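You operate a simulated robot arm through the tools that you are given. There is no shell and no other tool. Be economical: measure what you need, move in short steps, check, and stop when the job is done.

You run a simulated robot arm. Do the job below in one go: nothing can be reset, and whatever is moved stays where it is left.

TASK
Ring the yellow card's number, key in its item number and hang up.
Fine: lay the handset on the desk by the phone; key the item once the display names the office; no spare presses.

Only the result counts: the job must be done as asked and must still hold three seconds after the hand-in. Knocking over, shifting, dropping, spilling or breaking anything else fails it.

THE ROBOT
A 7-joint arm with a two-finger parallel gripper on a trunk, on a base that drives. Base frame: it is fixed to the floor where the robot stands at the start and does not move with it; the origin is under the middle of the robot, x ahead of it, y to its left, z up; the surface under the hand at the start is at about z = 740. Readings come in mm, rad, newtons and seconds.
With the tool pointing down near the work surface it reaches from about 340 to 780 mm from the robot's upright axis, wherever it stands. Its first joint turns from -2.496 to 2.496 rad. Places, roughly: cradle of the desk phone [700, 200, 900]; phone display [800, 100, 900]; top of the red desk [1000, -600, 700]. Payload 3 kg.
The tool frame sits at the grasp point between the pads (the TCP): z along the fingers, y along the line on which they close. The tips reach 30 mm beyond it. Largest opening 110 mm; finger width 20, thickness 10; the body of the gripper, 48 by 112 mm, starts 55 mm behind the TCP.
Orientation is that of the tool frame in the base frame, as [roll, pitch, yaw] about the fixed x, y, z axes, in that order (R = Rz(yaw) Ry(pitch) Rx(roll)). With the fingers straight down and closing along the base's y, the tool's x points along the base's -x, its y along +y and its z along -z.

THE INTERFACE
- The arm moves only by the tool jog_arm. Its argument "series" is a list of rows, each a list of 7 numbers: the shift along the tool's x, y, z in mm, then the turn, a rotation vector about the tool's x, y, z in rad, then the finger opening in mm, from 0 to 110. In form: [[x, y, z, rx, ry, rz, gripper], ...]. A call has 1 to 8 rows; each row is the pose to reach, as a shift and turn from the pose commanded when the call began, along the tool's axes at that moment. A row lasts 0.2 s, in which the tool goes at most 50 mm and 0.15 rad; a call with a longer step from one row to the next is refused whole, and so is a gripper value outside its range. A pose out of reach is approached as far as the arm can. The call stops where the force on the tool passes 90 N (or 10 N more than at its start, if that is more) or the arm is blocked; 0.2 s more then pass. The fingers move at their own pace (about 153 mm/s each) and stop on an object; they squeeze with about 24 N. The grip force told is the motor's: it shows also when the fingers shut on nothing. Time passes only in rows, and 0.2 s behind the last, so rows that repeat a pose let the fingers close. The reply holds the time, the measured pose of the TCP, the force on the tool along the base axes, the opening and the grip force, in the units named above and with some noise, with the torque about the TCP (base axes, N m) and any sound that the robot's microphone picked up.
- Cameras (640 x 400 px; columns grow to the right, rows downward): "scene" is now at [567, -254.8, 1235.9]; the picture's right is [-0.00, -0.17, 0.99], its down [-0.35, 0.92, 0.16] and it looks along [-0.93, -0.35, -0.06] (base axes); focal length 214 px, centre (320, 200). "wrist" rides on the gripper at [72, 17, -103] in the tool frame; the picture's right is [-0.23, 0.97, 0.00], its down [-0.76, -0.18, -0.62] and it looks along [-0.61, -0.14, 0.78] (tool axes); focal length 222 px, centre (320, 200). There is no depth. A picture from a camera that has moved, and an enlarged one, comes with that camera's place and axes in the base frame and with its lens.
- get_image(camera): a new picture of that camera. No time passes.
- raise_lower(by): slides the trunk up (or, below 0, down) by that many mm; the arm and the scene camera ride with it, the base frame stays. It gives what a move gives, with no picture.
- roll_base(legs): drives the robot by 1 to 6 legs, each [ahead, turn to the left] in mm and rad, along the robot's own axes; the way and the turn of a leg run together, so that a leg with both is an arc; at most 1500 mm and 3.142 rad a leg. The arm and the cameras ride along, it lands a little off, and it stops where it bumps. It gives what a move gives.
- aim_head(pan, tilt): turns the head with the scene camera to pan (to the left, within 1.396 rad either way) and tilt (down, from -0.506 to 1.204), counted from straight ahead of the robot. It gives what a move gives.
- zoom(camera, box): a new picture of the part [left, top, right, bottom] of that camera's present view, enlarged. No time passes.
- close_job(): hands the job in; it is judged then, once.

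Go step by step. Nothing tells you exact positions but the pictures and the camera data: compare them with the known pose of the tool, close in by small moves and look again before you grip or let go. The budget is 120 turns and 78 pictures, counting those below and the enlarged ones. Unless the task says otherwise, let go and move clear before handing in, and close with one line.

The tools are called after "Call:" by a JSON object that holds its "op" and its "data". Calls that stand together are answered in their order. jog_arm: Moves the arm, as the interface text tells. Its arguments: {"type":"object","properties":{"series":{"type":"array","items":{"type":"array","items":{"type":"number"}}}},"required":["series"]} The other tools are called the same way: raise_lower (by) slides the trunk up or down; roll_base (legs) drives the base; aim_head (pan, tilt) turns the head that bears the scene camera; get_image (camera) takes a picture; zoom (camera, box) takes an enlarged picture of a part of a camera's view; close_job () hands the job in.

At the start:

```text
clock: 0.0
ee_pos: [555.1, -199.0, 1115.7]
orientation: [-3.141, -0.001, 3.132]
ft_force: [0.1, -0.2, -0.6]
moment: [-0.04, 0.0, 0.01]
opening: 110.1
grasp_force: 0.1
trunk travel left (down, up): [-425.0, 65.0]
robot x, y, heading: [0.6, 2.2, 0.004]
head pan, tilt: [-1.4, 1.201]
```

scene: 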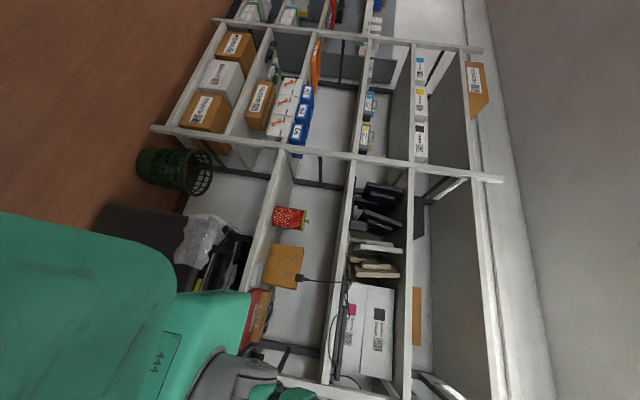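
wrist: 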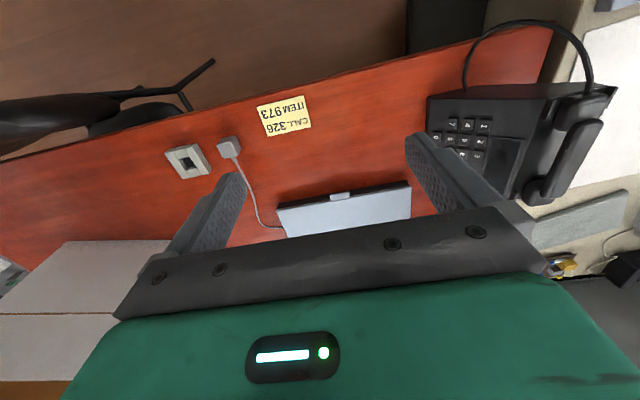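

The wrist view shows a red desk with a phone and a yellow card (seems to read "CALL 326 / ITEM 973"). I'll zoom in on the card and aim the head at the phone.

Call:
{"op": "zoom", "data": {"camera": "wrist", "box": [240, 80, 340, 142]}}

Call:
{"op": "aim_head", "data": {"pan": 0.1, "tilt": 0.6}}

Call:
{"op": "get_image", "data": {"camera": "scene"}}

```text
6.40 times, centred on (290, 111) of wrist
camera zoom: at [482.6, -182.5, 1218.9], right [0.24, 0.97, 0.0], down [0.76, -0.18, 0.62], along [0.61, -0.15, -0.78], focal length 1422 px, centre (512, 770)
```

zoom: 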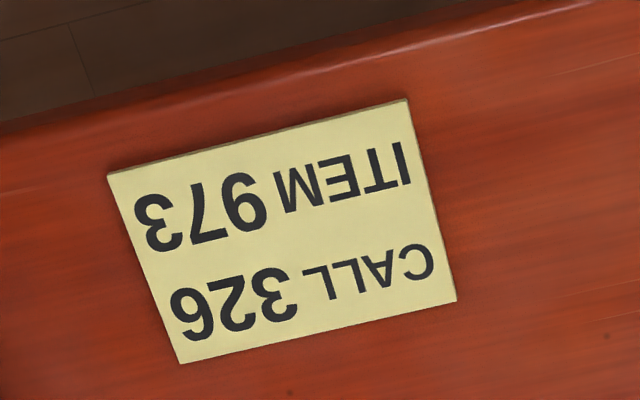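

```text
clock: 1.6
ee_pos: [556.1, -199.6, 1116.3]
orientation: [3.14, 0.0, 3.132]
ft_force: [0.9, -0.1, -1.2]
moment: [0.02, -0.01, 0.0]
opening: 110.0
grasp_force: 0.0
trunk travel left (down, up): [-425.0, 65.0]
robot x, y, heading: [-1.1, -0.5, -0.003]
head pan, tilt: [0.099, 0.6]
```

```text
74 pictures are left
camera scene: at [612.1, -191.4, 1158.0], right [-0.01, -1.0, -0.1], down [-0.83, -0.05, 0.56], along [-0.56, 0.09, -0.82], focal length 214 px, centre (320, 200)
```

scene: 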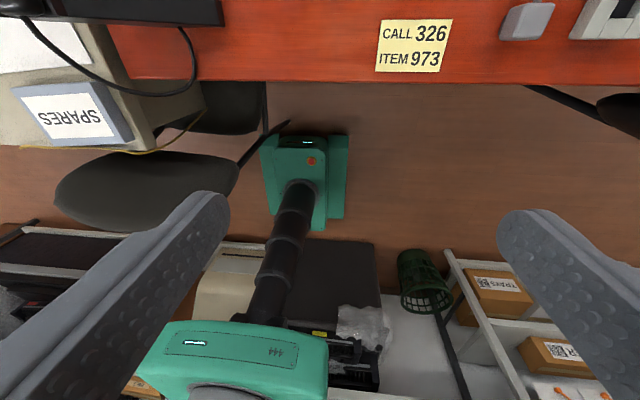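

The scene camera actually rides at the hand (tilting negative should look ahead, panning positive looks toward +y). I'll turn it towards the phone at roughly (720, 100).

Call:
{"op": "aim_head", "data": {"pan": 0.7, "tilt": -0.3}}

Call:
{"op": "get_image", "data": {"camera": "scene"}}

Call:
{"op": "zoom", "data": {"camera": "wrist", "box": [400, 0, 640, 220]}}

```text
clock: 2.8
ee_pos: [555.0, -199.4, 1116.1]
orientation: [-3.14, 0.0, 3.132]
ft_force: [0.3, -0.5, -0.1]
moment: [0.0, 0.0, -0.03]
opening: 110.0
grasp_force: 0.2
trunk travel left (down, up): [-425.0, 65.0]
robot x, y, heading: [-2.3, 0.6, -0.0]
head pan, tilt: [0.7, -0.3]
```

```text
73 pictures are left
camera scene: at [693.2, -150.2, 1185.8], right [-0.01, -0.77, -0.64], down [-0.95, 0.2, -0.23], along [0.3, 0.61, -0.73], focal length 214 px, centre (320, 200)
```

scene: 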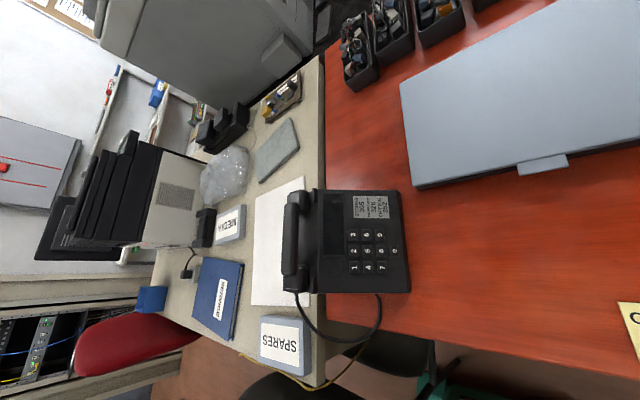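

```text
1.82 times, centred on (520, 110) of wrist
camera zoom: at [482.6, -182.6, 1219.4], right [0.24, 0.97, 0.0], down [0.76, -0.18, 0.62], along [0.61, -0.15, -0.78], focal length 404 px, centre (-44, 364)
```

zoom: 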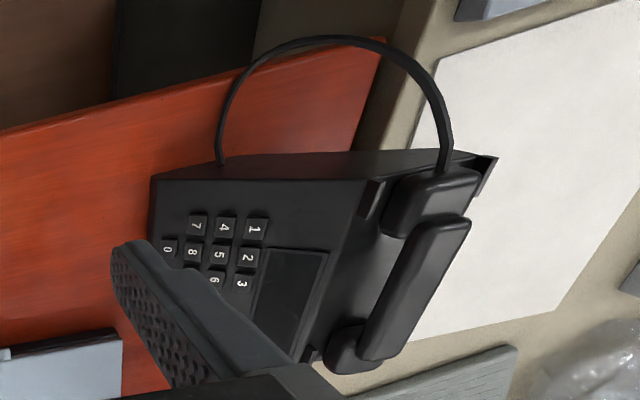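

The phone is at the left end of the red desk, its keypad facing -y and handset on the far (+y) side. I zoom in on it for layout and labels.

Call:
{"op": "zoom", "data": {"camera": "scene", "box": [270, 170, 430, 310]}}

Call:
{"op": "zoom", "data": {"camera": "scene", "box": [340, 190, 400, 224]}}

```text
2.86 times, centred on (350, 240) of scene
camera zoom: at [693.2, -150.2, 1185.8], right [-0.01, -0.77, -0.64], down [-0.95, 0.2, -0.23], along [0.3, 0.61, -0.73], focal length 613 px, centre (234, 86)
```

zoom: 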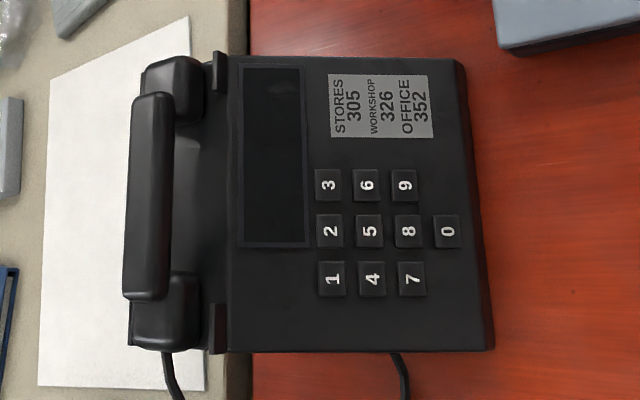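

```text
10.67 times, centred on (370, 207) of scene
camera zoom: at [693.2, -150.2, 1185.8], right [-0.01, -0.77, -0.64], down [-0.95, 0.2, -0.23], along [0.3, 0.61, -0.73], focal length 2288 px, centre (-213, 125)
```

zoom: 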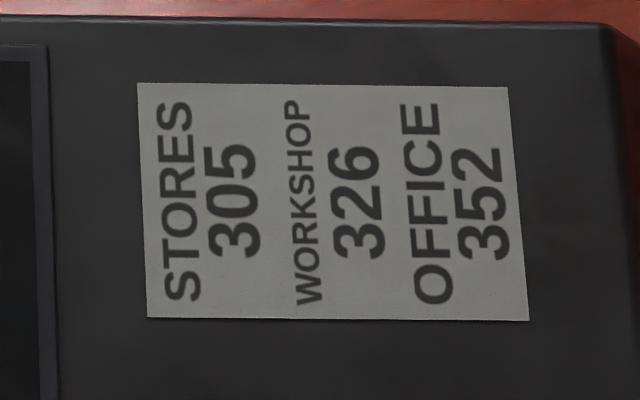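

The directory shows 326 = WORKSHOP. Before dialling I check the rest of the desk for other cards.

Call:
{"op": "aim_head", "data": {"pan": -0.6, "tilt": -0.3}}

Call:
{"op": "get_image", "data": {"camera": "scene"}}

```text
clock: 4.3
ee_pos: [554.0, -198.9, 1117.0]
orientation: [3.14, 0.0, 3.133]
ft_force: [0.2, -0.4, -0.3]
moment: [-0.02, -0.01, 0.02]
opening: 109.9
grasp_force: 0.1
trunk travel left (down, up): [-425.0, 65.0]
robot x, y, heading: [2.1, 1.8, 0.001]
head pan, tilt: [-0.6, -0.3]
```

```text
69 pictures are left
camera scene: at [692.4, -245.1, 1181.0], right [-0.01, -0.83, 0.56], down [-0.96, -0.16, -0.24], along [0.29, -0.54, -0.79], focal length 214 px, centre (320, 200)
```

scene: 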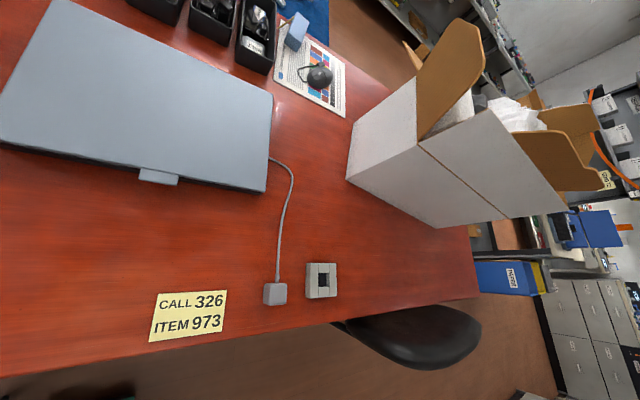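

Only one card: call 326, item 973. The phone's face slopes steeply toward -y (key 1 ≈ (693,64,833), key 3 ≈ (754,67,828), key 0 ≈ (722,7,780)). That's near my reach limit, so I look at the floor ahead of the base for room to drive closer.

Call:
{"op": "aim_head", "data": {"pan": 0.3, "tilt": 0.5}}

Call:
{"op": "get_image", "data": {"camera": "scene"}}

```text
clock: 5.5
ee_pos: [555.5, -199.0, 1117.7]
orientation: [-3.141, -0.002, 3.131]
ft_force: [0.1, 0.9, -0.4]
moment: [0.01, -0.01, -0.01]
opening: 110.1
grasp_force: 0.1
trunk travel left (down, up): [-425.0, 65.0]
robot x, y, heading: [2.7, 3.2, 0.001]
head pan, tilt: [0.3, 0.499]
```

```text
68 pictures are left
camera scene: at [621.5, -173.4, 1159.0], right [-0.01, -0.96, -0.29], down [-0.88, -0.13, 0.46], along [-0.48, 0.26, -0.84], focal length 214 px, centre (320, 200)
```

scene: 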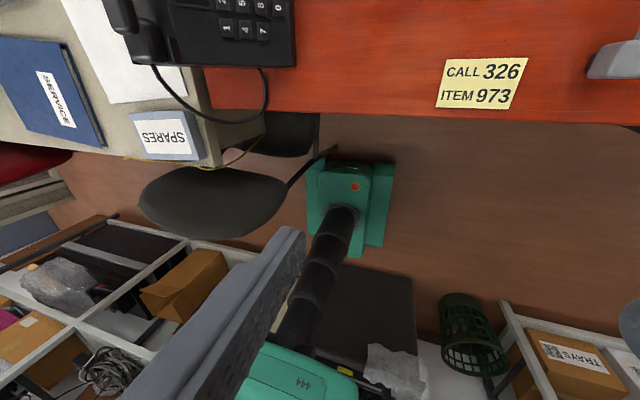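

The chair's foot sits right in front of the base, so I won't drive; the phone should be just reachable. The handset looks centred near (750,174,895), lying along x. I move over it to look closer.

Call:
{"op": "jog_arm", "data": {"series": [[-18, 45, 4, 0, 0, 0, 110], [-36, 90, 8, 0, 0, 0, 110], [-55, 135, 12, 0, 0, 0, 110], [-74, 180, 16, 0, 0, 0, 110], [-93, 225, 20, 0, 0, 0, 110], [-112, 270, 25, 0, 0, 0, 110], [-131, 315, 30, 0, 0, 0, 110], [-150, 359, 35, 0, 0, 0, 110]]}}

Call:
{"op": "get_image", "data": {"camera": "wrist"}}

Call:
{"op": "aim_head", "data": {"pan": 0.0, "tilt": 0.1}}

Call:
{"op": "get_image", "data": {"camera": "scene"}}

```text
clock: 7.3
ee_pos: [705.0, 163.8, 1082.2]
orientation: [3.14, -0.003, 3.133]
ft_force: [-0.2, -0.3, 0.0]
moment: [0.04, -0.01, -0.01]
opening: 109.9
grasp_force: 0.0
trunk travel left (down, up): [-425.0, 65.0]
robot x, y, heading: [0.5, 0.7, 0.001]
head pan, tilt: [0.3, 0.499]
```

```text
67 pictures are left
camera wrist: at [632.6, 181.0, 1185.5], right [0.24, 0.97, 0.0], down [0.76, -0.19, 0.62], along [0.6, -0.15, -0.78], focal length 222 px, centre (320, 200)
```

wrist: 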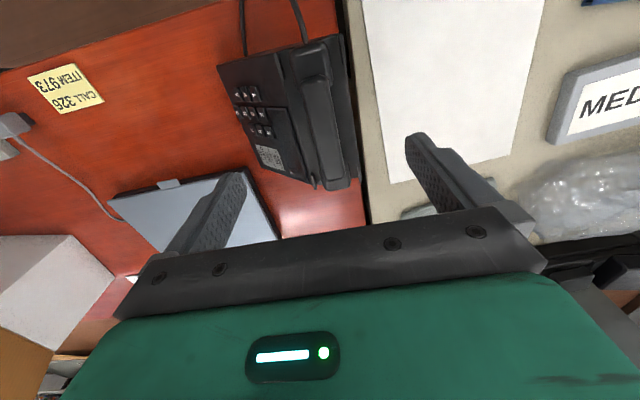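

```text
clock: 8.1
ee_pos: [704.5, 164.4, 1083.1]
orientation: [-3.142, 0.0, 3.134]
ft_force: [0.8, -0.7, -0.6]
moment: [0.03, 0.0, -0.01]
opening: 110.0
grasp_force: 0.1
trunk travel left (down, up): [-425.0, 65.0]
robot x, y, heading: [-1.7, 1.6, 0.005]
head pan, tilt: [0.0, 0.099]
```

```text
66 pictures are left
camera scene: at [807.6, 163.2, 1120.0], right [-0.01, -1.0, 0.0], down [-0.99, 0.01, 0.1], along [-0.1, 0.0, -0.99], focal length 214 px, centre (320, 200)
```

scene: 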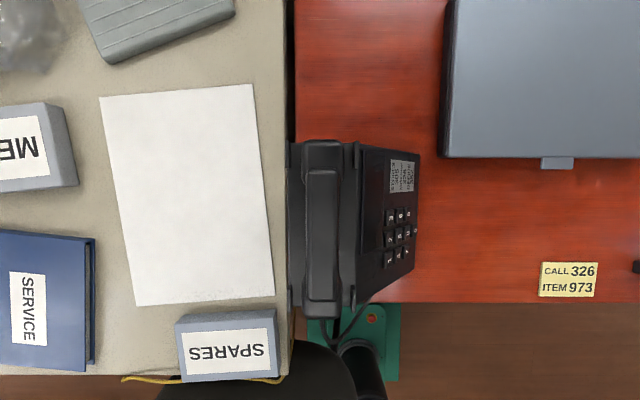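

Top view confirms the handset runs along x. I zoom for its outline.

Call:
{"op": "zoom", "data": {"camera": "scene", "box": [270, 130, 430, 330]}}

Call:
{"op": "zoom", "data": {"camera": "wrist", "box": [200, 20, 380, 200]}}

```text
2.00 times, centred on (350, 230) of scene
camera zoom: at [807.6, 163.2, 1120.0], right [-0.01, -1.0, 0.0], down [-0.99, 0.01, 0.1], along [-0.1, 0.0, -0.99], focal length 429 px, centre (260, 140)
```

zoom: 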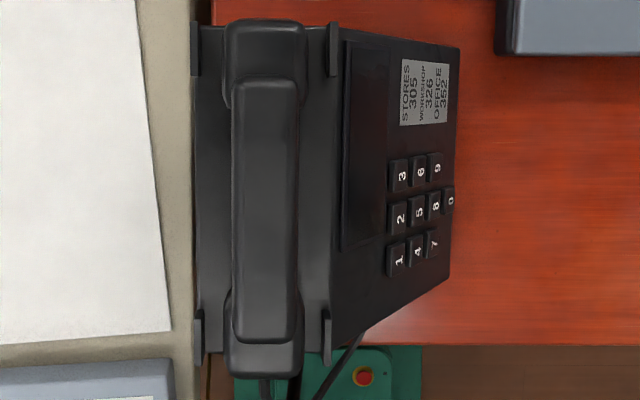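

```text
2.22 times, centred on (290, 110) of wrist
camera zoom: at [632.1, 181.1, 1185.7], right [0.24, 0.97, 0.0], down [0.76, -0.18, 0.62], along [0.61, -0.15, -0.78], focal length 494 px, centre (387, 400)
```

zoom: 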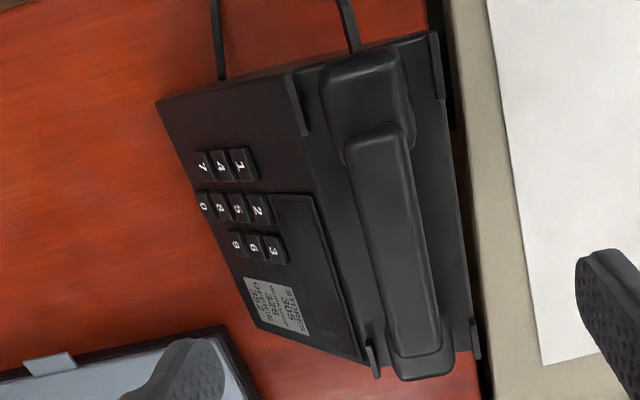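

Bar of the handset: x 677–815, y ≈161, top z ≈903, about 34 mm wide. I go down to just above it at x≈735 and look.

Call:
{"op": "jog_arm", "data": {"series": [[-30, -3, 0, 0, 0, 0, 110], [-30, -3, 45, 0, 0, 0, 110], [-30, -3, 90, 0, 0, 0, 110], [-30, -3, 125, 0, 0, 0, 110], [-30, -3, 125, 0, 0, 0, 110]]}}

Call:
{"op": "get_image", "data": {"camera": "wrist"}}

Call:
{"op": "aim_head", "data": {"pan": 0.0, "tilt": 0.6}}

Call:
{"op": "get_image", "data": {"camera": "scene"}}

```text
clock: 9.3
ee_pos: [736.0, 158.3, 956.0]
orientation: [-3.14, -0.001, 3.134]
ft_force: [-1.3, -0.1, -0.5]
moment: [0.0, 0.02, 0.0]
opening: 110.0
grasp_force: 0.1
trunk travel left (down, up): [-425.0, 65.0]
robot x, y, heading: [4.1, 6.7, -0.001]
head pan, tilt: [0.0, 0.099]
```

```text
63 pictures are left
camera wrist: at [664.2, 175.0, 1059.1], right [0.24, 0.97, 0.0], down [0.76, -0.18, 0.62], along [0.61, -0.15, -0.78], focal length 222 px, centre (320, 200)
```

wrist: 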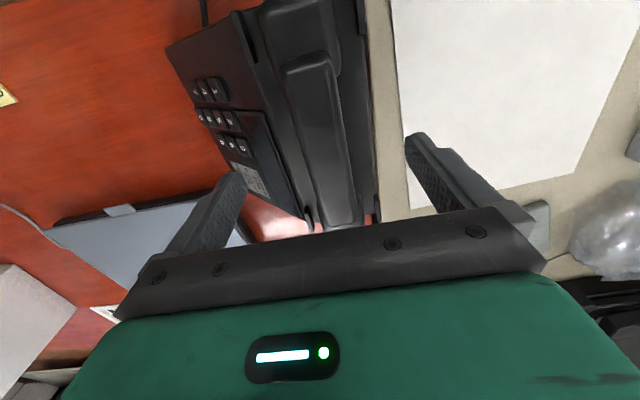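

```text
clock: 10.3
ee_pos: [735.9, 158.4, 957.0]
orientation: [-3.141, -0.001, 3.133]
ft_force: [-0.3, 0.0, 0.3]
moment: [0.02, 0.01, 0.0]
opening: 109.7
grasp_force: 0.1
trunk travel left (down, up): [-425.0, 65.0]
robot x, y, heading: [-2.6, 5.8, -0.002]
head pan, tilt: [0.0, 0.6]
```

```text
62 pictures are left
camera scene: at [793.5, 157.4, 997.6], right [-0.01, -1.0, 0.0], down [-0.83, 0.01, 0.56], along [-0.56, 0.0, -0.83], focal length 214 px, centre (320, 200)
```

scene: 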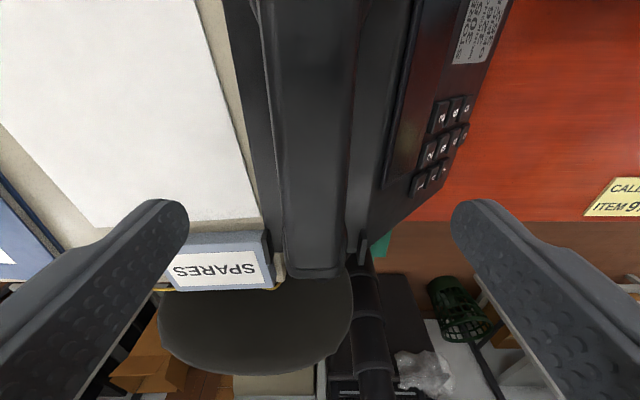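

The handset is centred between the fingers to ~2 mm. I narrow the fingers and lower to z≈905 in small steps.

Call:
{"op": "jog_arm", "data": {"series": [[0, 2, 15, 0, 0, 0, 80], [0, 2, 30, 0, 0, 0, 70], [0, 2, 42, 0, 0, 0, 66], [0, 2, 52, 0, 0, 0, 66], [0, 2, 52, 0, 0, 0, 66]]}}

Call:
{"op": "get_image", "data": {"camera": "scene"}}

Call:
{"op": "get_image", "data": {"camera": "wrist"}}

```text
clock: 11.5
ee_pos: [738.5, 157.6, 904.5]
orientation: [-3.141, 0.0, 3.132]
ft_force: [0.7, 0.1, 0.2]
moment: [0.03, -0.01, -0.01]
opening: 65.7
grasp_force: 0.1
trunk travel left (down, up): [-425.0, 65.0]
robot x, y, heading: [-0.1, 4.8, 0.0]
head pan, tilt: [0.0, 0.6]
```

```text
61 pictures are left
camera scene: at [795.1, 157.8, 945.5], right [-0.01, -1.0, 0.0], down [-0.82, 0.01, 0.57], along [-0.57, 0.0, -0.82], focal length 214 px, centre (320, 200)
```

scene: 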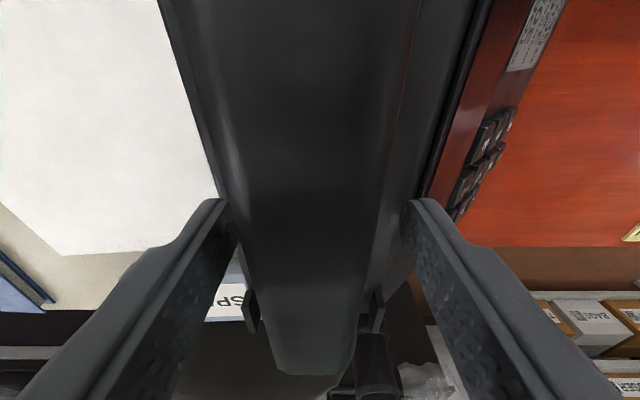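

```text
60 pictures are left
camera wrist: at [665.7, 175.4, 1007.4], right [0.24, 0.97, 0.0], down [0.76, -0.18, 0.62], along [0.61, -0.15, -0.78], focal length 222 px, centre (320, 200)
```

wrist: 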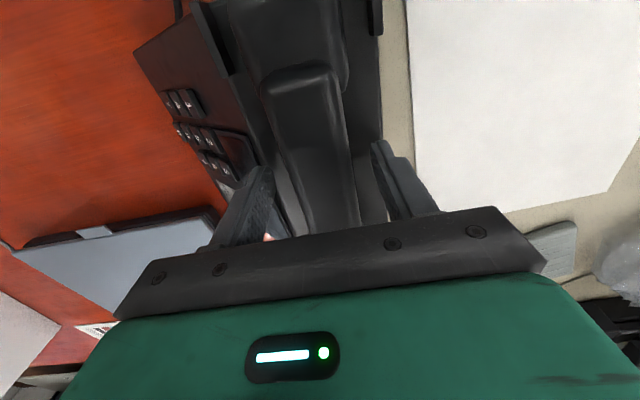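

Fingers straddle the bar. I drop 6 mm more and close gently.

Call:
{"op": "jog_arm", "data": {"series": [[0, 2, 6, 0, 0, 0, 66], [0, 2, 6, 0, 0, 0, 45], [0, 2, 6, 0, 0, 0, 25], [0, 2, 6, 0, 0, 0, 20], [0, 2, 6, 0, 0, 0, 20]]}}

Call:
{"op": "get_image", "data": {"camera": "scene"}}

```text
clock: 12.7
ee_pos: [736.9, 160.5, 900.3]
orientation: [-3.141, 0.004, 3.134]
ft_force: [4.6, 1.1, 24.7]
moment: [-0.23, 0.11, -0.07]
opening: 33.9
grasp_force: 23.6
trunk travel left (down, up): [-425.0, 65.0]
robot x, y, heading: [2.7, -1.3, -0.003]
head pan, tilt: [0.0, 0.6]
```

```text
59 pictures are left
camera scene: at [794.3, 159.5, 941.5], right [-0.01, -1.0, 0.0], down [-0.83, 0.01, 0.56], along [-0.56, 0.01, -0.83], focal length 214 px, centre (320, 200)
```

scene: 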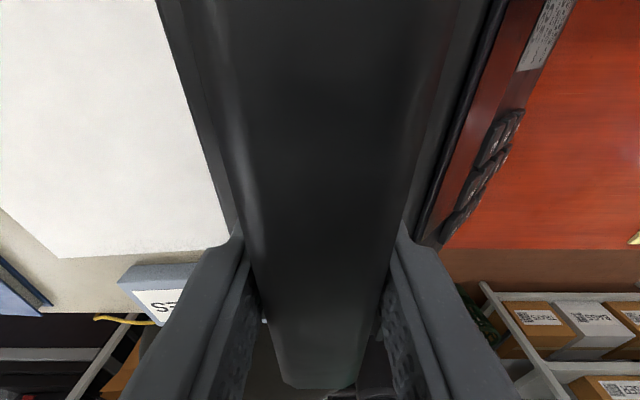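

Gripped at 33.9 mm with a light touch on the cradle (surface ≈ z 870). I lift straight up.

Call:
{"op": "jog_arm", "data": {"series": [[0, 0, -5, 0, 0, 0, 20], [0, 0, -15, 0, 0, 0, 20], [0, 0, -35, 0, 0, 0, 20], [0, 0, -60, 0, 0, 0, 20], [0, 0, -90, 0, 0, 0, 20], [0, 0, -90, 0, 0, 0, 20]]}}

Call:
{"op": "get_image", "data": {"camera": "wrist"}}

Call:
{"op": "get_image", "data": {"camera": "scene"}}

```text
clock: 14.1
ee_pos: [738.6, 160.2, 989.2]
orientation: [3.141, -0.001, 3.132]
ft_force: [0.1, -0.1, -1.2]
moment: [0.01, -0.01, 0.0]
opening: 33.9
grasp_force: 24.6
trunk travel left (down, up): [-425.0, 65.0]
robot x, y, heading: [-3.3, 4.0, -0.002]
head pan, tilt: [0.0, 0.6]
```

```text
58 pictures are left
camera wrist: at [666.0, 177.3, 1091.7], right [0.23, 0.97, 0.0], down [0.76, -0.18, 0.62], along [0.61, -0.15, -0.78], focal length 222 px, centre (320, 200)
```

wrist: 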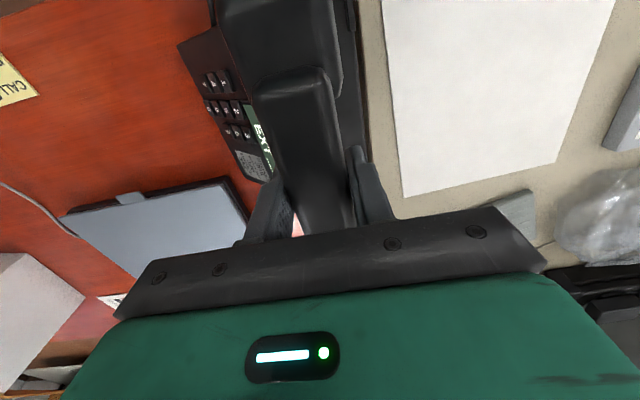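

```text
57 pictures are left
camera scene: at [795.4, 159.8, 1029.8], right [-0.01, -1.0, 0.0], down [-0.82, 0.01, 0.57], along [-0.57, 0.0, -0.82], focal length 214 px, centre (320, 200)
```

scene: 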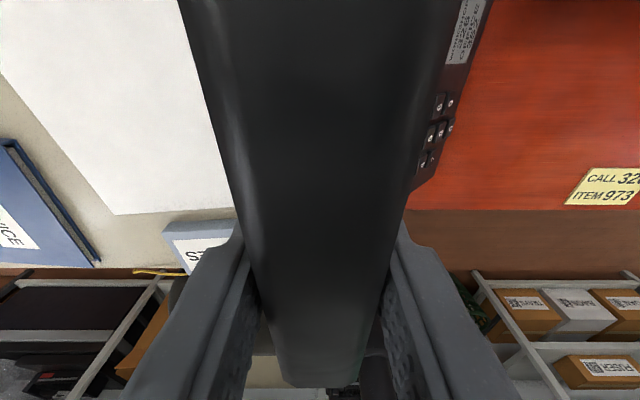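

Handset is off-hook and the display is lit. I carry it to the free desk area in front of the phone, around (700, -115).

Call:
{"op": "jog_arm", "data": {"series": [[4, -36, 0, 0, 0, 0, 20], [10, -76, 0, 0, 0, 0, 20], [16, -118, 0, 0, 0, 0, 20], [22, -160, 0, 0, 0, 0, 20], [28, -202, 0, 0, 0, 0, 20], [34, -244, 0, 0, 0, 0, 20], [38, -275, 0, 0, 0, 0, 20], [38, -275, 0, 0, 0, 0, 20]]}}

Call:
{"op": "jog_arm", "data": {"series": [[0, 0, 35, 0, 0, 0, 20], [0, 0, 75, 0, 0, 0, 20], [0, 0, 115, 0, 0, 0, 20], [0, 0, 150, 0, 0, 0, 20], [0, 0, 175, 0, 0, 0, 20], [0, 0, 190, 0, 0, 0, 20], [0, 0, 190, 0, 0, 0, 20]]}}

Call:
{"op": "get_image", "data": {"camera": "wrist"}}

Call:
{"op": "get_image", "data": {"camera": "scene"}}

```text
clock: 15.9
ee_pos: [695.2, -118.9, 986.8]
orientation: [-3.142, -0.001, 3.133]
ft_force: [0.1, 0.2, -1.6]
moment: [0.03, 0.02, -0.01]
opening: 33.8
grasp_force: 23.6
trunk travel left (down, up): [-425.0, 65.0]
robot x, y, heading: [-4.2, 4.4, -0.004]
head pan, tilt: [0.0, 0.6]
```

```text
clock: 17.5
ee_pos: [697.5, -115.0, 799.0]
orientation: [3.14, -0.001, 3.133]
ft_force: [-1.2, 0.2, -2.1]
moment: [0.01, 0.07, 0.01]
opening: 33.5
grasp_force: 23.7
trunk travel left (down, up): [-425.0, 65.0]
robot x, y, heading: [-4.1, 8.5, -0.001]
head pan, tilt: [0.0, 0.6]
```

```text
56 pictures are left
camera wrist: at [624.7, -97.6, 901.5], right [0.24, 0.97, 0.0], down [0.76, -0.18, 0.62], along [0.61, -0.15, -0.78], focal length 222 px, centre (320, 200)
```

wrist: 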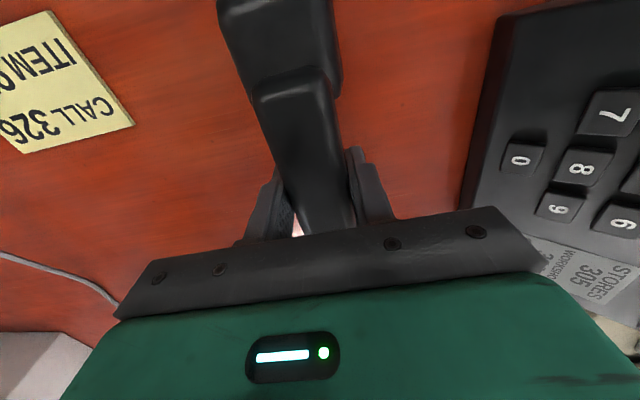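

```text
55 pictures are left
camera scene: at [754.1, -115.2, 839.6], right [-0.01, -1.0, 0.0], down [-0.82, 0.01, 0.57], along [-0.57, 0.0, -0.82], focal length 214 px, centre (320, 200)
```

scene: 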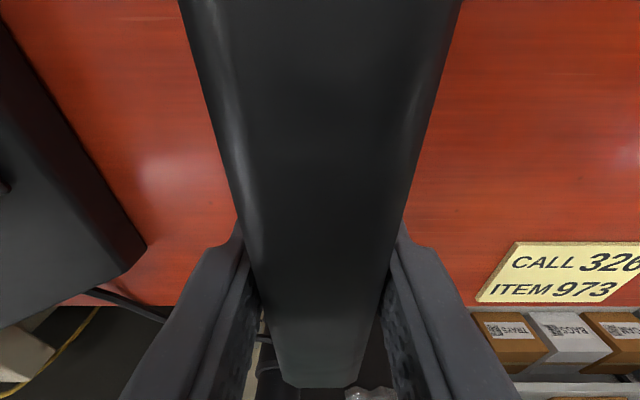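

Clear spot with the desk edge at x≈575. I lower until contact.

Call:
{"op": "jog_arm", "data": {"series": [[0, 0, 6, 0, 0, 0, 20], [0, 0, 11, 0, 0, 0, 20], [0, 0, 16, 0, 0, 0, 20], [0, 0, 20, 0, 0, 0, 20]]}}

```text
clock: 18.5
ee_pos: [697.3, -115.2, 778.0]
orientation: [-3.141, 0.0, 3.132]
ft_force: [0.1, -0.2, -2.3]
moment: [0.01, 0.01, 0.02]
opening: 33.8
grasp_force: 24.3
trunk travel left (down, up): [-425.0, 65.0]
robot x, y, heading: [-1.6, 0.9, 0.001]
head pan, tilt: [0.0, 0.6]
```

Call:
{"op": "jog_arm", "data": {"series": [[0, 0, 3, 0, 0, 0, 20], [0, 0, 5, 0, 0, 0, 20], [0, 0, 7, 0, 0, 0, 20], [0, 0, 7, 0, 0, 0, 20]]}}

```text
clock: 19.5
ee_pos: [696.9, -115.7, 771.0]
orientation: [-3.14, 0.0, 3.132]
ft_force: [0.4, 0.1, -1.7]
moment: [-0.05, -0.01, 0.01]
opening: 33.8
grasp_force: 24.3
trunk travel left (down, up): [-425.0, 65.0]
robot x, y, heading: [1.5, 4.3, -0.0]
head pan, tilt: [0.0, 0.6]
```

No contact yet at z=771; I keep going in 1–2 mm steps.

Call:
{"op": "jog_arm", "data": {"series": [[0, 0, 1.5, 0, 0, 0, 20], [0, 0, 3, 0, 0, 0, 20], [0, 0, 3, 0, 0, 0, 20]]}}

```text
clock: 20.3
ee_pos: [696.9, -116.3, 771.1]
orientation: [3.14, 0.002, 3.132]
ft_force: [1.8, -0.2, 19.9]
moment: [0.2, 0.79, 0.14]
opening: 33.9
grasp_force: 24.1
trunk travel left (down, up): [-425.0, 65.0]
robot x, y, heading: [1.6, 4.6, -0.002]
head pan, tilt: [0.0, 0.6]
```

Contact made. I release slowly, just enough, then rise.

Call:
{"op": "jog_arm", "data": {"series": [[0, 0, -1, 0, 0, 0, 20], [0, 0, -1, 0, 0, 0, 45], [0, 0, -1, 0, 0, 0, 60], [0, 0, -1, 0, 0, 0, 60]]}}

Call:
{"op": "jog_arm", "data": {"series": [[0, 0, -20, 0, 0, 0, 60], [0, 0, -60, 0, 0, 0, 60], [0, 0, -105, 0, 0, 0, 60], [0, 0, -150, 0, 0, 0, 60], [0, 0, -195, 0, 0, 0, 60], [0, 0, -235, 0, 0, 0, 60], [0, 0, -235, 0, 0, 0, 60]]}}

Call:
{"op": "aim_head", "data": {"pan": 0.5, "tilt": 0.1}}

Call:
{"op": "get_image", "data": {"camera": "scene"}}

Call:
{"op": "get_image", "data": {"camera": "wrist"}}

```text
clock: 21.3
ee_pos: [695.2, -114.8, 769.9]
orientation: [3.141, -0.001, 3.134]
ft_force: [-1.6, 2.0, 18.1]
moment: [-0.13, 0.07, 0.04]
opening: 59.8
grasp_force: 0.1
trunk travel left (down, up): [-425.0, 65.0]
robot x, y, heading: [0.6, 0.7, 0.003]
head pan, tilt: [0.0, 0.6]
```

```text
clock: 22.9
ee_pos: [696.2, -113.0, 1001.7]
orientation: [3.14, 0.0, 3.134]
ft_force: [0.1, -0.2, 0.2]
moment: [0.03, -0.02, -0.05]
opening: 59.9
grasp_force: 0.1
trunk travel left (down, up): [-425.0, 65.0]
robot x, y, heading: [-2.6, 5.2, 0.003]
head pan, tilt: [0.0, 0.6]
```

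```text
clock: 23.8
ee_pos: [696.3, -113.0, 1001.2]
orientation: [-3.141, 0.0, 3.132]
ft_force: [-0.4, -0.2, -0.1]
moment: [-0.05, -0.01, -0.01]
opening: 59.8
grasp_force: 0.1
trunk travel left (down, up): [-425.0, 65.0]
robot x, y, heading: [-1.3, 4.5, 0.004]
head pan, tilt: [0.499, 0.099]
```

```text
54 pictures are left
camera scene: at [799.8, -70.2, 1049.7], right [-0.01, -0.88, -0.48], down [-1.0, -0.04, 0.09], along [-0.1, 0.48, -0.87], focal length 214 px, centre (320, 200)
```

scene: 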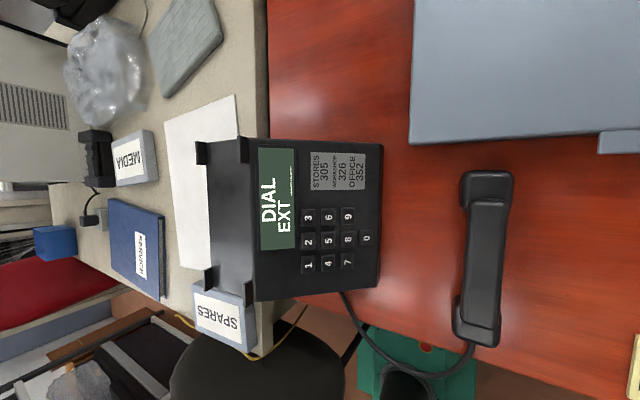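

```text
53 pictures are left
camera wrist: at [623.9, -96.2, 1104.1], right [0.24, 0.97, 0.0], down [0.76, -0.18, 0.62], along [0.61, -0.15, -0.78], focal length 222 px, centre (320, 200)
```

wrist: 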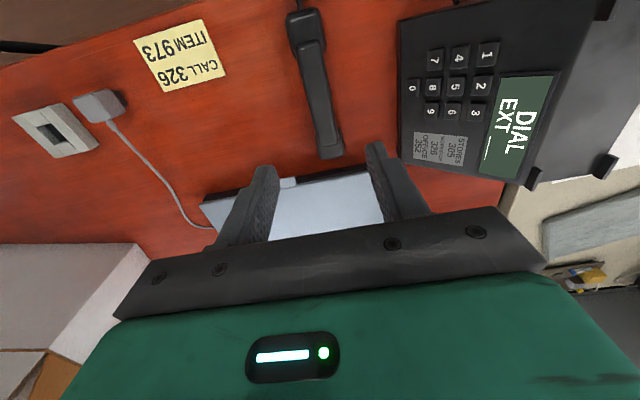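

The display asks "DIAL EXT" and the handset lies safely. I zoom both views to measure the keys accurately.

Call:
{"op": "zoom", "data": {"camera": "scene", "box": [250, 140, 390, 300]}}

Call:
{"op": "zoom", "data": {"camera": "wrist", "box": [390, 20, 550, 190]}}

```text
2.50 times, centred on (320, 220) of scene
camera zoom: at [799.8, -70.2, 1049.7], right [-0.01, -0.88, -0.48], down [-1.0, -0.04, 0.09], along [-0.1, 0.48, -0.87], focal length 536 px, centre (320, 150)
```

zoom: 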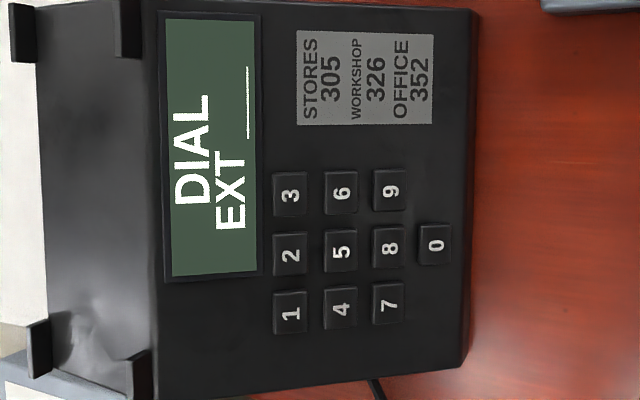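

```text
2.35 times, centred on (470, 105) of wrist
camera zoom: at [623.9, -96.2, 1104.1], right [0.24, 0.97, 0.0], down [0.76, -0.18, 0.62], along [0.61, -0.15, -0.78], focal length 523 px, centre (-33, 424)
```

zoom: 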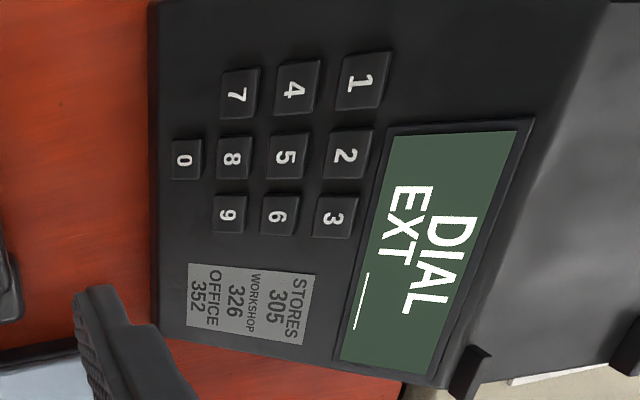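

Keys triangulated well: 3 ≈ (752.7,69,824), 2 ≈ (722,70,824), 6 ≈ (752,50,807), 9 ≈ (752,30,790), 7 ≈ (691,31,790); the face slopes 41.3°. I shut the fingers and tilt the tool to face it square on.

Call:
{"op": "jog_arm", "data": {"series": [[0, 0, 0, -0.144, 0, 0, 30], [0, 0, 0, -0.288, 0, 0, 0], [0, 0, 0, -0.432, 0, 0, 0], [0, 0, 0, -0.576, 0, 0, 0], [0, 0, 0, -0.72, 0, 0, 0], [0, 0, 0, -0.72, 0, 0, 0]]}}

```text
clock: 25.2
ee_pos: [696.7, -114.5, 1004.8]
orientation: [2.421, 0.0, 3.135]
ft_force: [1.0, -0.2, 0.4]
moment: [0.03, 0.01, 0.01]
opening: 0.0
grasp_force: 23.8
trunk travel left (down, up): [-425.0, 65.0]
robot x, y, heading: [2.9, 6.9, 0.0]
head pan, tilt: [0.499, 0.099]
```

Call:
{"op": "jog_arm", "data": {"series": [[-14, 5, 46, 0, 0, 0, 0], [-28, 10, 93, 0, 0, 0, 0], [-42, 15, 139, 0, 0, 0, 0], [-55, 20, 185, 0, 0, 0, 0], [-55, 20, 185, 0, 0, 0, 0], [-55, 20, 185, 0, 0, 0, 0]]}}

Call:
{"op": "get_image", "data": {"camera": "wrist"}}

Call:
{"op": "aim_head", "data": {"pan": 0.0, "tilt": 0.6}}

Call:
{"op": "get_image", "data": {"camera": "scene"}}

```text
clock: 26.6
ee_pos: [753.8, 20.6, 879.1]
orientation: [2.423, 0.0, 3.133]
ft_force: [0.5, 1.1, -0.4]
moment: [0.04, -0.02, -0.01]
opening: 0.3
grasp_force: 23.6
trunk travel left (down, up): [-425.0, 65.0]
robot x, y, heading: [-2.1, 4.2, -0.001]
head pan, tilt: [0.499, 0.099]
```

```text
50 pictures are left
camera wrist: at [680.6, -35.1, 968.1], right [0.23, 0.73, 0.64], down [0.76, -0.55, 0.35], along [0.61, 0.4, -0.68], focal length 222 px, centre (320, 200)
```

wrist: 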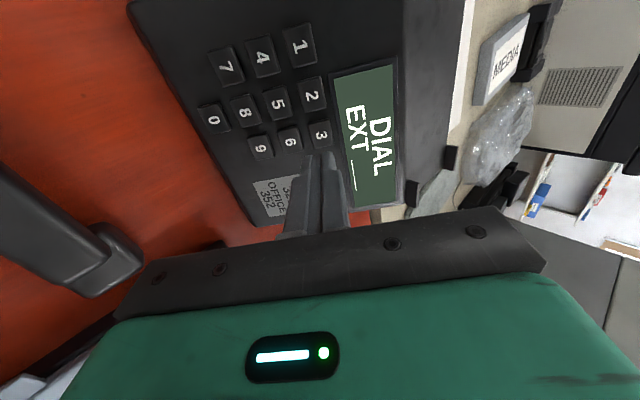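

```text
clock: 27.5
ee_pos: [753.7, 20.2, 879.3]
orientation: [2.423, -0.001, 3.132]
ft_force: [0.3, -0.2, 0.2]
moment: [0.02, -0.04, -0.01]
opening: 0.0
grasp_force: 23.6
trunk travel left (down, up): [-425.0, 65.0]
robot x, y, heading: [-0.6, 5.3, -0.001]
head pan, tilt: [0.0, 0.6]
```

```text
49 pictures are left
camera scene: at [810.5, -7.9, 910.4], right [-0.01, -0.75, -0.66], down [-0.83, -0.37, 0.42], along [-0.56, 0.55, -0.62], focal length 214 px, centre (320, 200)
```

scene: 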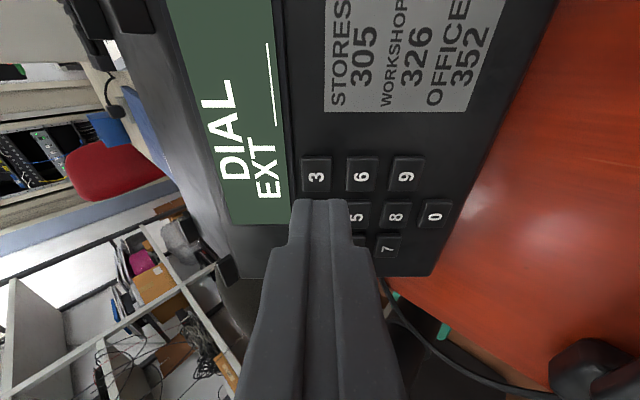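

The tip is aligned with key 3 to ~2 mm. I correct and approach until just above it.

Call:
{"op": "jog_arm", "data": {"series": [[1.7, 1.5, 0, 0, 0, 0, 0], [1.7, 1.5, 20, 0, 0, 0, 0], [1.7, 1.5, 36, 0, 0, 0, 0], [1.7, 1.5, 36, 0, 0, 0, 0]]}}

Call:
{"op": "get_image", "data": {"camera": "scene"}}

Call:
{"op": "get_image", "data": {"camera": "wrist"}}

```text
clock: 28.5
ee_pos: [752.5, 44.9, 853.8]
orientation: [2.423, -0.002, 3.133]
ft_force: [0.1, 0.4, 0.7]
moment: [-0.04, -0.03, 0.04]
opening: 0.0
grasp_force: 24.0
trunk travel left (down, up): [-425.0, 65.0]
robot x, y, heading: [-1.1, 2.9, 0.005]
head pan, tilt: [0.0, 0.6]
```

```text
48 pictures are left
camera scene: at [809.7, 16.7, 884.7], right [-0.01, -0.75, -0.66], down [-0.83, -0.37, 0.43], along [-0.56, 0.55, -0.62], focal length 214 px, centre (320, 200)
```

scene: 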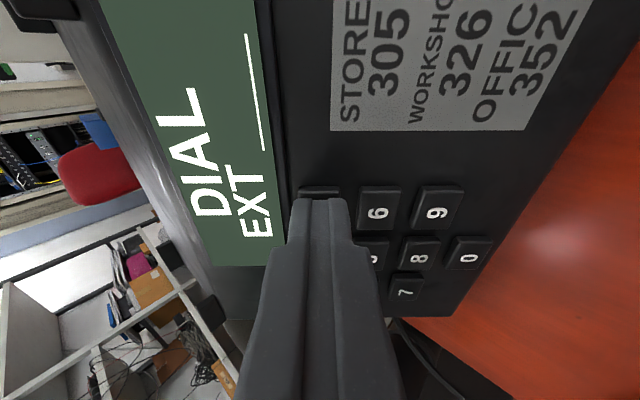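

```text
47 pictures are left
camera wrist: at [679.9, -10.6, 942.5], right [0.23, 0.73, 0.64], down [0.76, -0.55, 0.35], along [0.61, 0.4, -0.68], focal length 222 px, centre (320, 200)
```

wrist: 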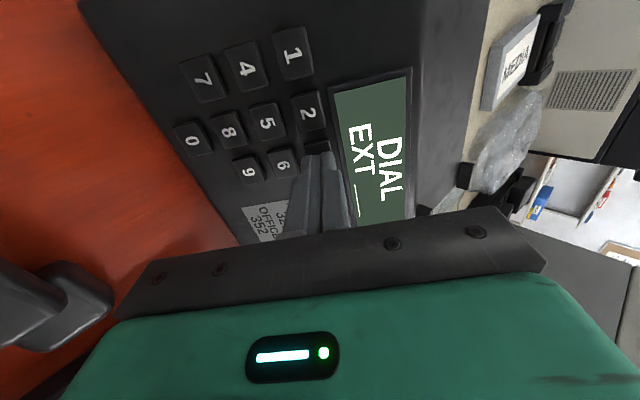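

Well centred. I press in small steps, listening for a click.

Call:
{"op": "jog_arm", "data": {"series": [[0, 0, 5, 0, 0, 0, 0], [0, 0, 7, 0, 0, 0, 0], [0, 0, 8.5, 0, 0, 0, 0]]}}

```text
clock: 29.3
ee_pos: [753.1, 50.1, 847.6]
orientation: [2.421, 0.002, 3.134]
ft_force: [0.4, -6.8, 9.7]
moment: [0.04, -0.01, -0.03]
opening: 0.0
grasp_force: 24.0
trunk travel left (down, up): [-425.0, 65.0]
robot x, y, heading: [3.3, 4.3, -0.002]
head pan, tilt: [0.0, 0.6]
heard: click
```

A click was heard. I back off and check the display.

Call:
{"op": "jog_arm", "data": {"series": [[0, 0, -8, 0, 0, 0, 0], [0, 0, -20, 0, 0, 0, 0], [0, 0, -20, 0, 0, 0, 0]]}}

Call:
{"op": "get_image", "data": {"camera": "wrist"}}

```text
clock: 30.1
ee_pos: [751.2, 38.6, 861.4]
orientation: [2.423, -0.002, 3.134]
ft_force: [0.0, 0.8, -0.4]
moment: [-0.01, 0.0, 0.02]
opening: 0.0
grasp_force: 24.2
trunk travel left (down, up): [-425.0, 65.0]
robot x, y, heading: [-1.9, 4.6, 0.003]
head pan, tilt: [0.0, 0.6]
```

```text
46 pictures are left
camera wrist: at [678.0, -17.4, 950.3], right [0.23, 0.73, 0.64], down [0.76, -0.55, 0.35], along [0.61, 0.4, -0.68], focal length 222 px, centre (320, 200)
```

wrist: 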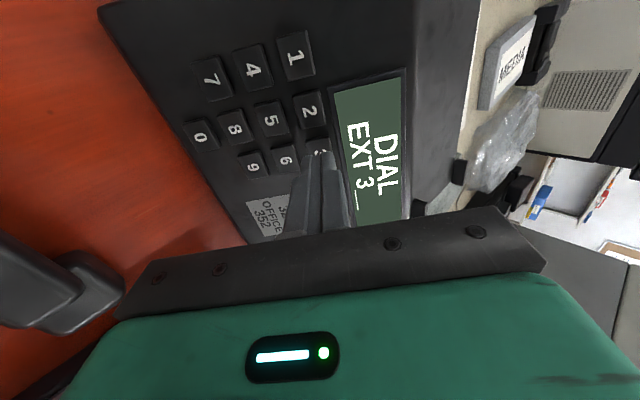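

"EXT 3__" registered. Next key 2, 30.4 mm along tool x.

Call:
{"op": "jog_arm", "data": {"series": [[30.4, 0, 0, 0, 0, 0, 0], [30.4, 0, 0, 0, 0, 0, 0], [30.4, 0, 13, 0, 0, 0, 0], [30.4, 0, 17, 0, 0, 0, 0], [30.4, 0, 20, 0, 0, 0, 0]]}}

Call:
{"op": "jog_arm", "data": {"series": [[0, 0, -8, 0, 0, 0, 0], [0, 0, -20, 0, 0, 0, 0], [0, 0, -20, 0, 0, 0, 0]]}}

Call:
{"op": "get_image", "data": {"camera": "wrist"}}

```text
clock: 31.3
ee_pos: [722.1, 51.0, 848.4]
orientation: [2.421, 0.003, 3.132]
ft_force: [-2.6, -15.9, 27.6]
moment: [0.31, 0.29, 0.08]
opening: 0.0
grasp_force: 24.3
trunk travel left (down, up): [-425.0, 65.0]
robot x, y, heading: [0.0, 0.5, 0.001]
head pan, tilt: [0.0, 0.6]
heard: click
```

```text
clock: 32.1
ee_pos: [719.7, 40.6, 860.2]
orientation: [2.423, -0.002, 3.134]
ft_force: [0.9, 0.2, -0.2]
moment: [0.01, -0.03, 0.01]
opening: 0.0
grasp_force: 23.8
trunk travel left (down, up): [-425.0, 65.0]
robot x, y, heading: [0.4, -1.1, -0.001]
head pan, tilt: [0.0, 0.6]
```

```text
45 pictures are left
camera wrist: at [647.1, -15.9, 948.2], right [0.23, 0.73, 0.64], down [0.76, -0.55, 0.35], along [0.61, 0.4, -0.68], focal length 222 px, centre (320, 200)
```

wrist: 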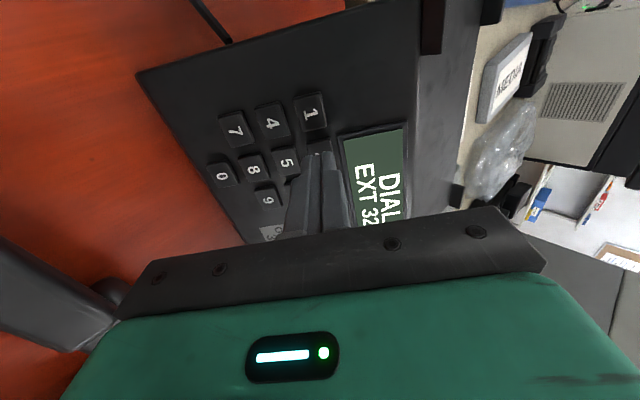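

"EXT 32". Next key 6: back one column, one row down; slightly shallower press.

Call:
{"op": "jog_arm", "data": {"series": [[-30.4, -26.2, 0, 0, 0, 0, 0], [-30.4, -26.2, 0, 0, 0, 0, 0], [-30.4, -26.2, 13, 0, 0, 0, 0], [-30.4, -26.2, 17, 0, 0, 0, 0], [-30.4, -26.2, 19, 0, 0, 0, 0]]}}

Call:
{"op": "jog_arm", "data": {"series": [[0, 0, -8, 0, 0, 0, 0], [0, 0, -19, 0, 0, 0, 0], [0, 0, -19, 0, 0, 0, 0]]}}

Call:
{"op": "get_image", "data": {"camera": "scene"}}

```text
clock: 33.3
ee_pos: [753.0, 29.3, 831.6]
orientation: [2.424, 0.0, 3.132]
ft_force: [-0.3, -8.1, 4.0]
moment: [-0.05, -0.01, 0.02]
opening: 0.0
grasp_force: 24.3
trunk travel left (down, up): [-425.0, 65.0]
robot x, y, heading: [-1.3, 0.1, -0.0]
head pan, tilt: [0.0, 0.6]
heard: click
```

```text
clock: 34.1
ee_pos: [753.4, 19.3, 846.0]
orientation: [2.422, 0.002, 3.133]
ft_force: [0.4, 0.8, 0.4]
moment: [0.01, 0.02, -0.03]
opening: 0.2
grasp_force: 24.3
trunk travel left (down, up): [-425.0, 65.0]
robot x, y, heading: [-2.9, 0.9, -0.001]
head pan, tilt: [0.0, 0.6]
```

```text
44 pictures are left
camera scene: at [810.3, -9.7, 875.9], right [-0.01, -0.75, -0.66], down [-0.83, -0.37, 0.43], along [-0.56, 0.55, -0.62], focal length 214 px, centre (320, 200)
```

scene: 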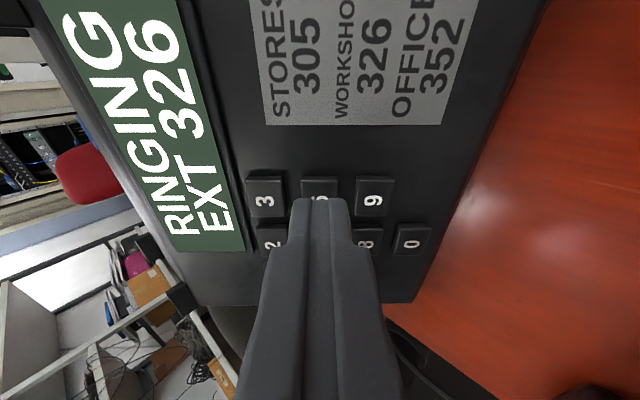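

"RINGING EXT 326". I move over key 9 and wait for the answer.

Call:
{"op": "jog_arm", "data": {"series": [[0, -26.2, 0, 0, 0, 0, 0], [0, -26.2, 0, 0, 0, 0, 0], [0, -26.2, 0, 0, 0, 0, 0], [0, -26.2, 0, 0, 0, 0, 0], [0, -26.2, 0, 0, 0, 0, 0], [0, -26.2, 0, 0, 0, 0, 0], [0, -26.2, 0, 0, 0, 0, 0], [0, -26.2, 0, 0, 0, 0, 0]]}}

Call:
{"op": "get_image", "data": {"camera": "scene"}}

```text
clock: 35.9
ee_pos: [753.1, -1.8, 828.5]
orientation: [2.421, -0.001, 3.132]
ft_force: [0.6, -1.0, -0.4]
moment: [0.01, 0.04, 0.01]
opening: 0.1
grasp_force: 23.7
trunk travel left (down, up): [-425.0, 65.0]
robot x, y, heading: [2.4, 3.7, 0.001]
head pan, tilt: [0.0, 0.6]
```

```text
43 pictures are left
camera scene: at [810.2, -30.0, 858.6], right [-0.01, -0.75, -0.66], down [-0.83, -0.37, 0.43], along [-0.56, 0.55, -0.62], focal length 214 px, centre (320, 200)
```

scene: 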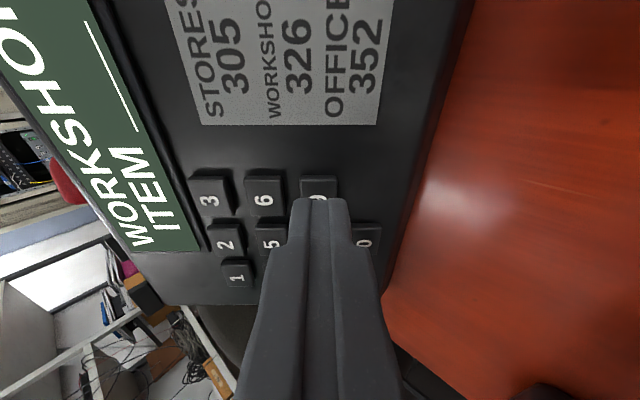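

The display shows "WORKSHOP / ITEM ___". I press 9.

Call:
{"op": "jog_arm", "data": {"series": [[0, 0, 8, 0, 0, 0, 0], [0, 0, 13, 0, 0, 0, 0], [0, 0, 17, 0, 0, 0, 0], [0, 0, 19, 0, 0, 0, 0]]}}

Call:
{"op": "jog_arm", "data": {"series": [[0, 0, -8, 0, 0, 0, 0], [0, 0, -19, 0, 0, 0, 0], [0, 0, -19, 0, 0, 0, 0]]}}

Call:
{"op": "get_image", "data": {"camera": "scene"}}

```text
clock: 36.9
ee_pos: [751.7, 9.0, 813.8]
orientation: [2.421, 0.001, 3.13]
ft_force: [4.3, -3.8, 7.1]
moment: [0.06, -0.03, -0.06]
opening: 0.0
grasp_force: 23.7
trunk travel left (down, up): [-425.0, 65.0]
robot x, y, heading: [1.6, 2.9, 0.0]
head pan, tilt: [0.0, 0.6]
heard: click
```

```text
clock: 37.7
ee_pos: [751.9, -1.9, 826.1]
orientation: [2.419, -0.002, 3.132]
ft_force: [-0.2, -0.2, -0.2]
moment: [-0.01, 0.03, -0.03]
opening: 0.1
grasp_force: 24.3
trunk travel left (down, up): [-425.0, 65.0]
robot x, y, heading: [1.4, 5.7, 0.001]
head pan, tilt: [0.0, 0.6]
```

```text
42 pictures are left
camera scene: at [808.4, -29.8, 856.7], right [-0.01, -0.75, -0.66], down [-0.83, -0.37, 0.43], along [-0.56, 0.55, -0.62], focal length 214 px, centre (320, 200)
```

scene: 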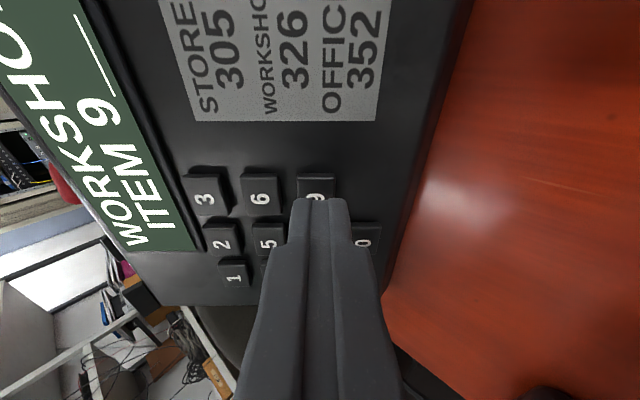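

"ITEM 9__". Next key 7, 61 mm along tool x; I check alignment before pressing.

Call:
{"op": "jog_arm", "data": {"series": [[30, 0.8, -3, 0, 0, 0, 0], [61, 1.5, 0, 0, 0, 0, 0], [61, 1.5, 0, 0, 0, 0, 0]]}}

Call:
{"op": "get_image", "data": {"camera": "scene"}}

```text
clock: 38.5
ee_pos: [690.8, 1.7, 828.9]
orientation: [2.422, 0.001, 3.135]
ft_force: [-0.3, 0.6, 0.8]
moment: [-0.02, -0.01, -0.01]
opening: 0.0
grasp_force: 24.0
trunk travel left (down, up): [-425.0, 65.0]
robot x, y, heading: [0.4, 7.2, 0.0]
head pan, tilt: [0.0, 0.6]
```

```text
41 pictures are left
camera scene: at [748.0, -26.5, 859.0], right [-0.01, -0.75, -0.66], down [-0.83, -0.37, 0.43], along [-0.56, 0.55, -0.62], focal length 214 px, centre (320, 200)
```

scene: 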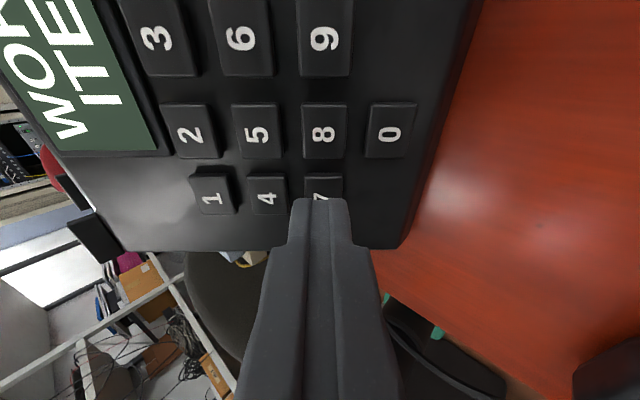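

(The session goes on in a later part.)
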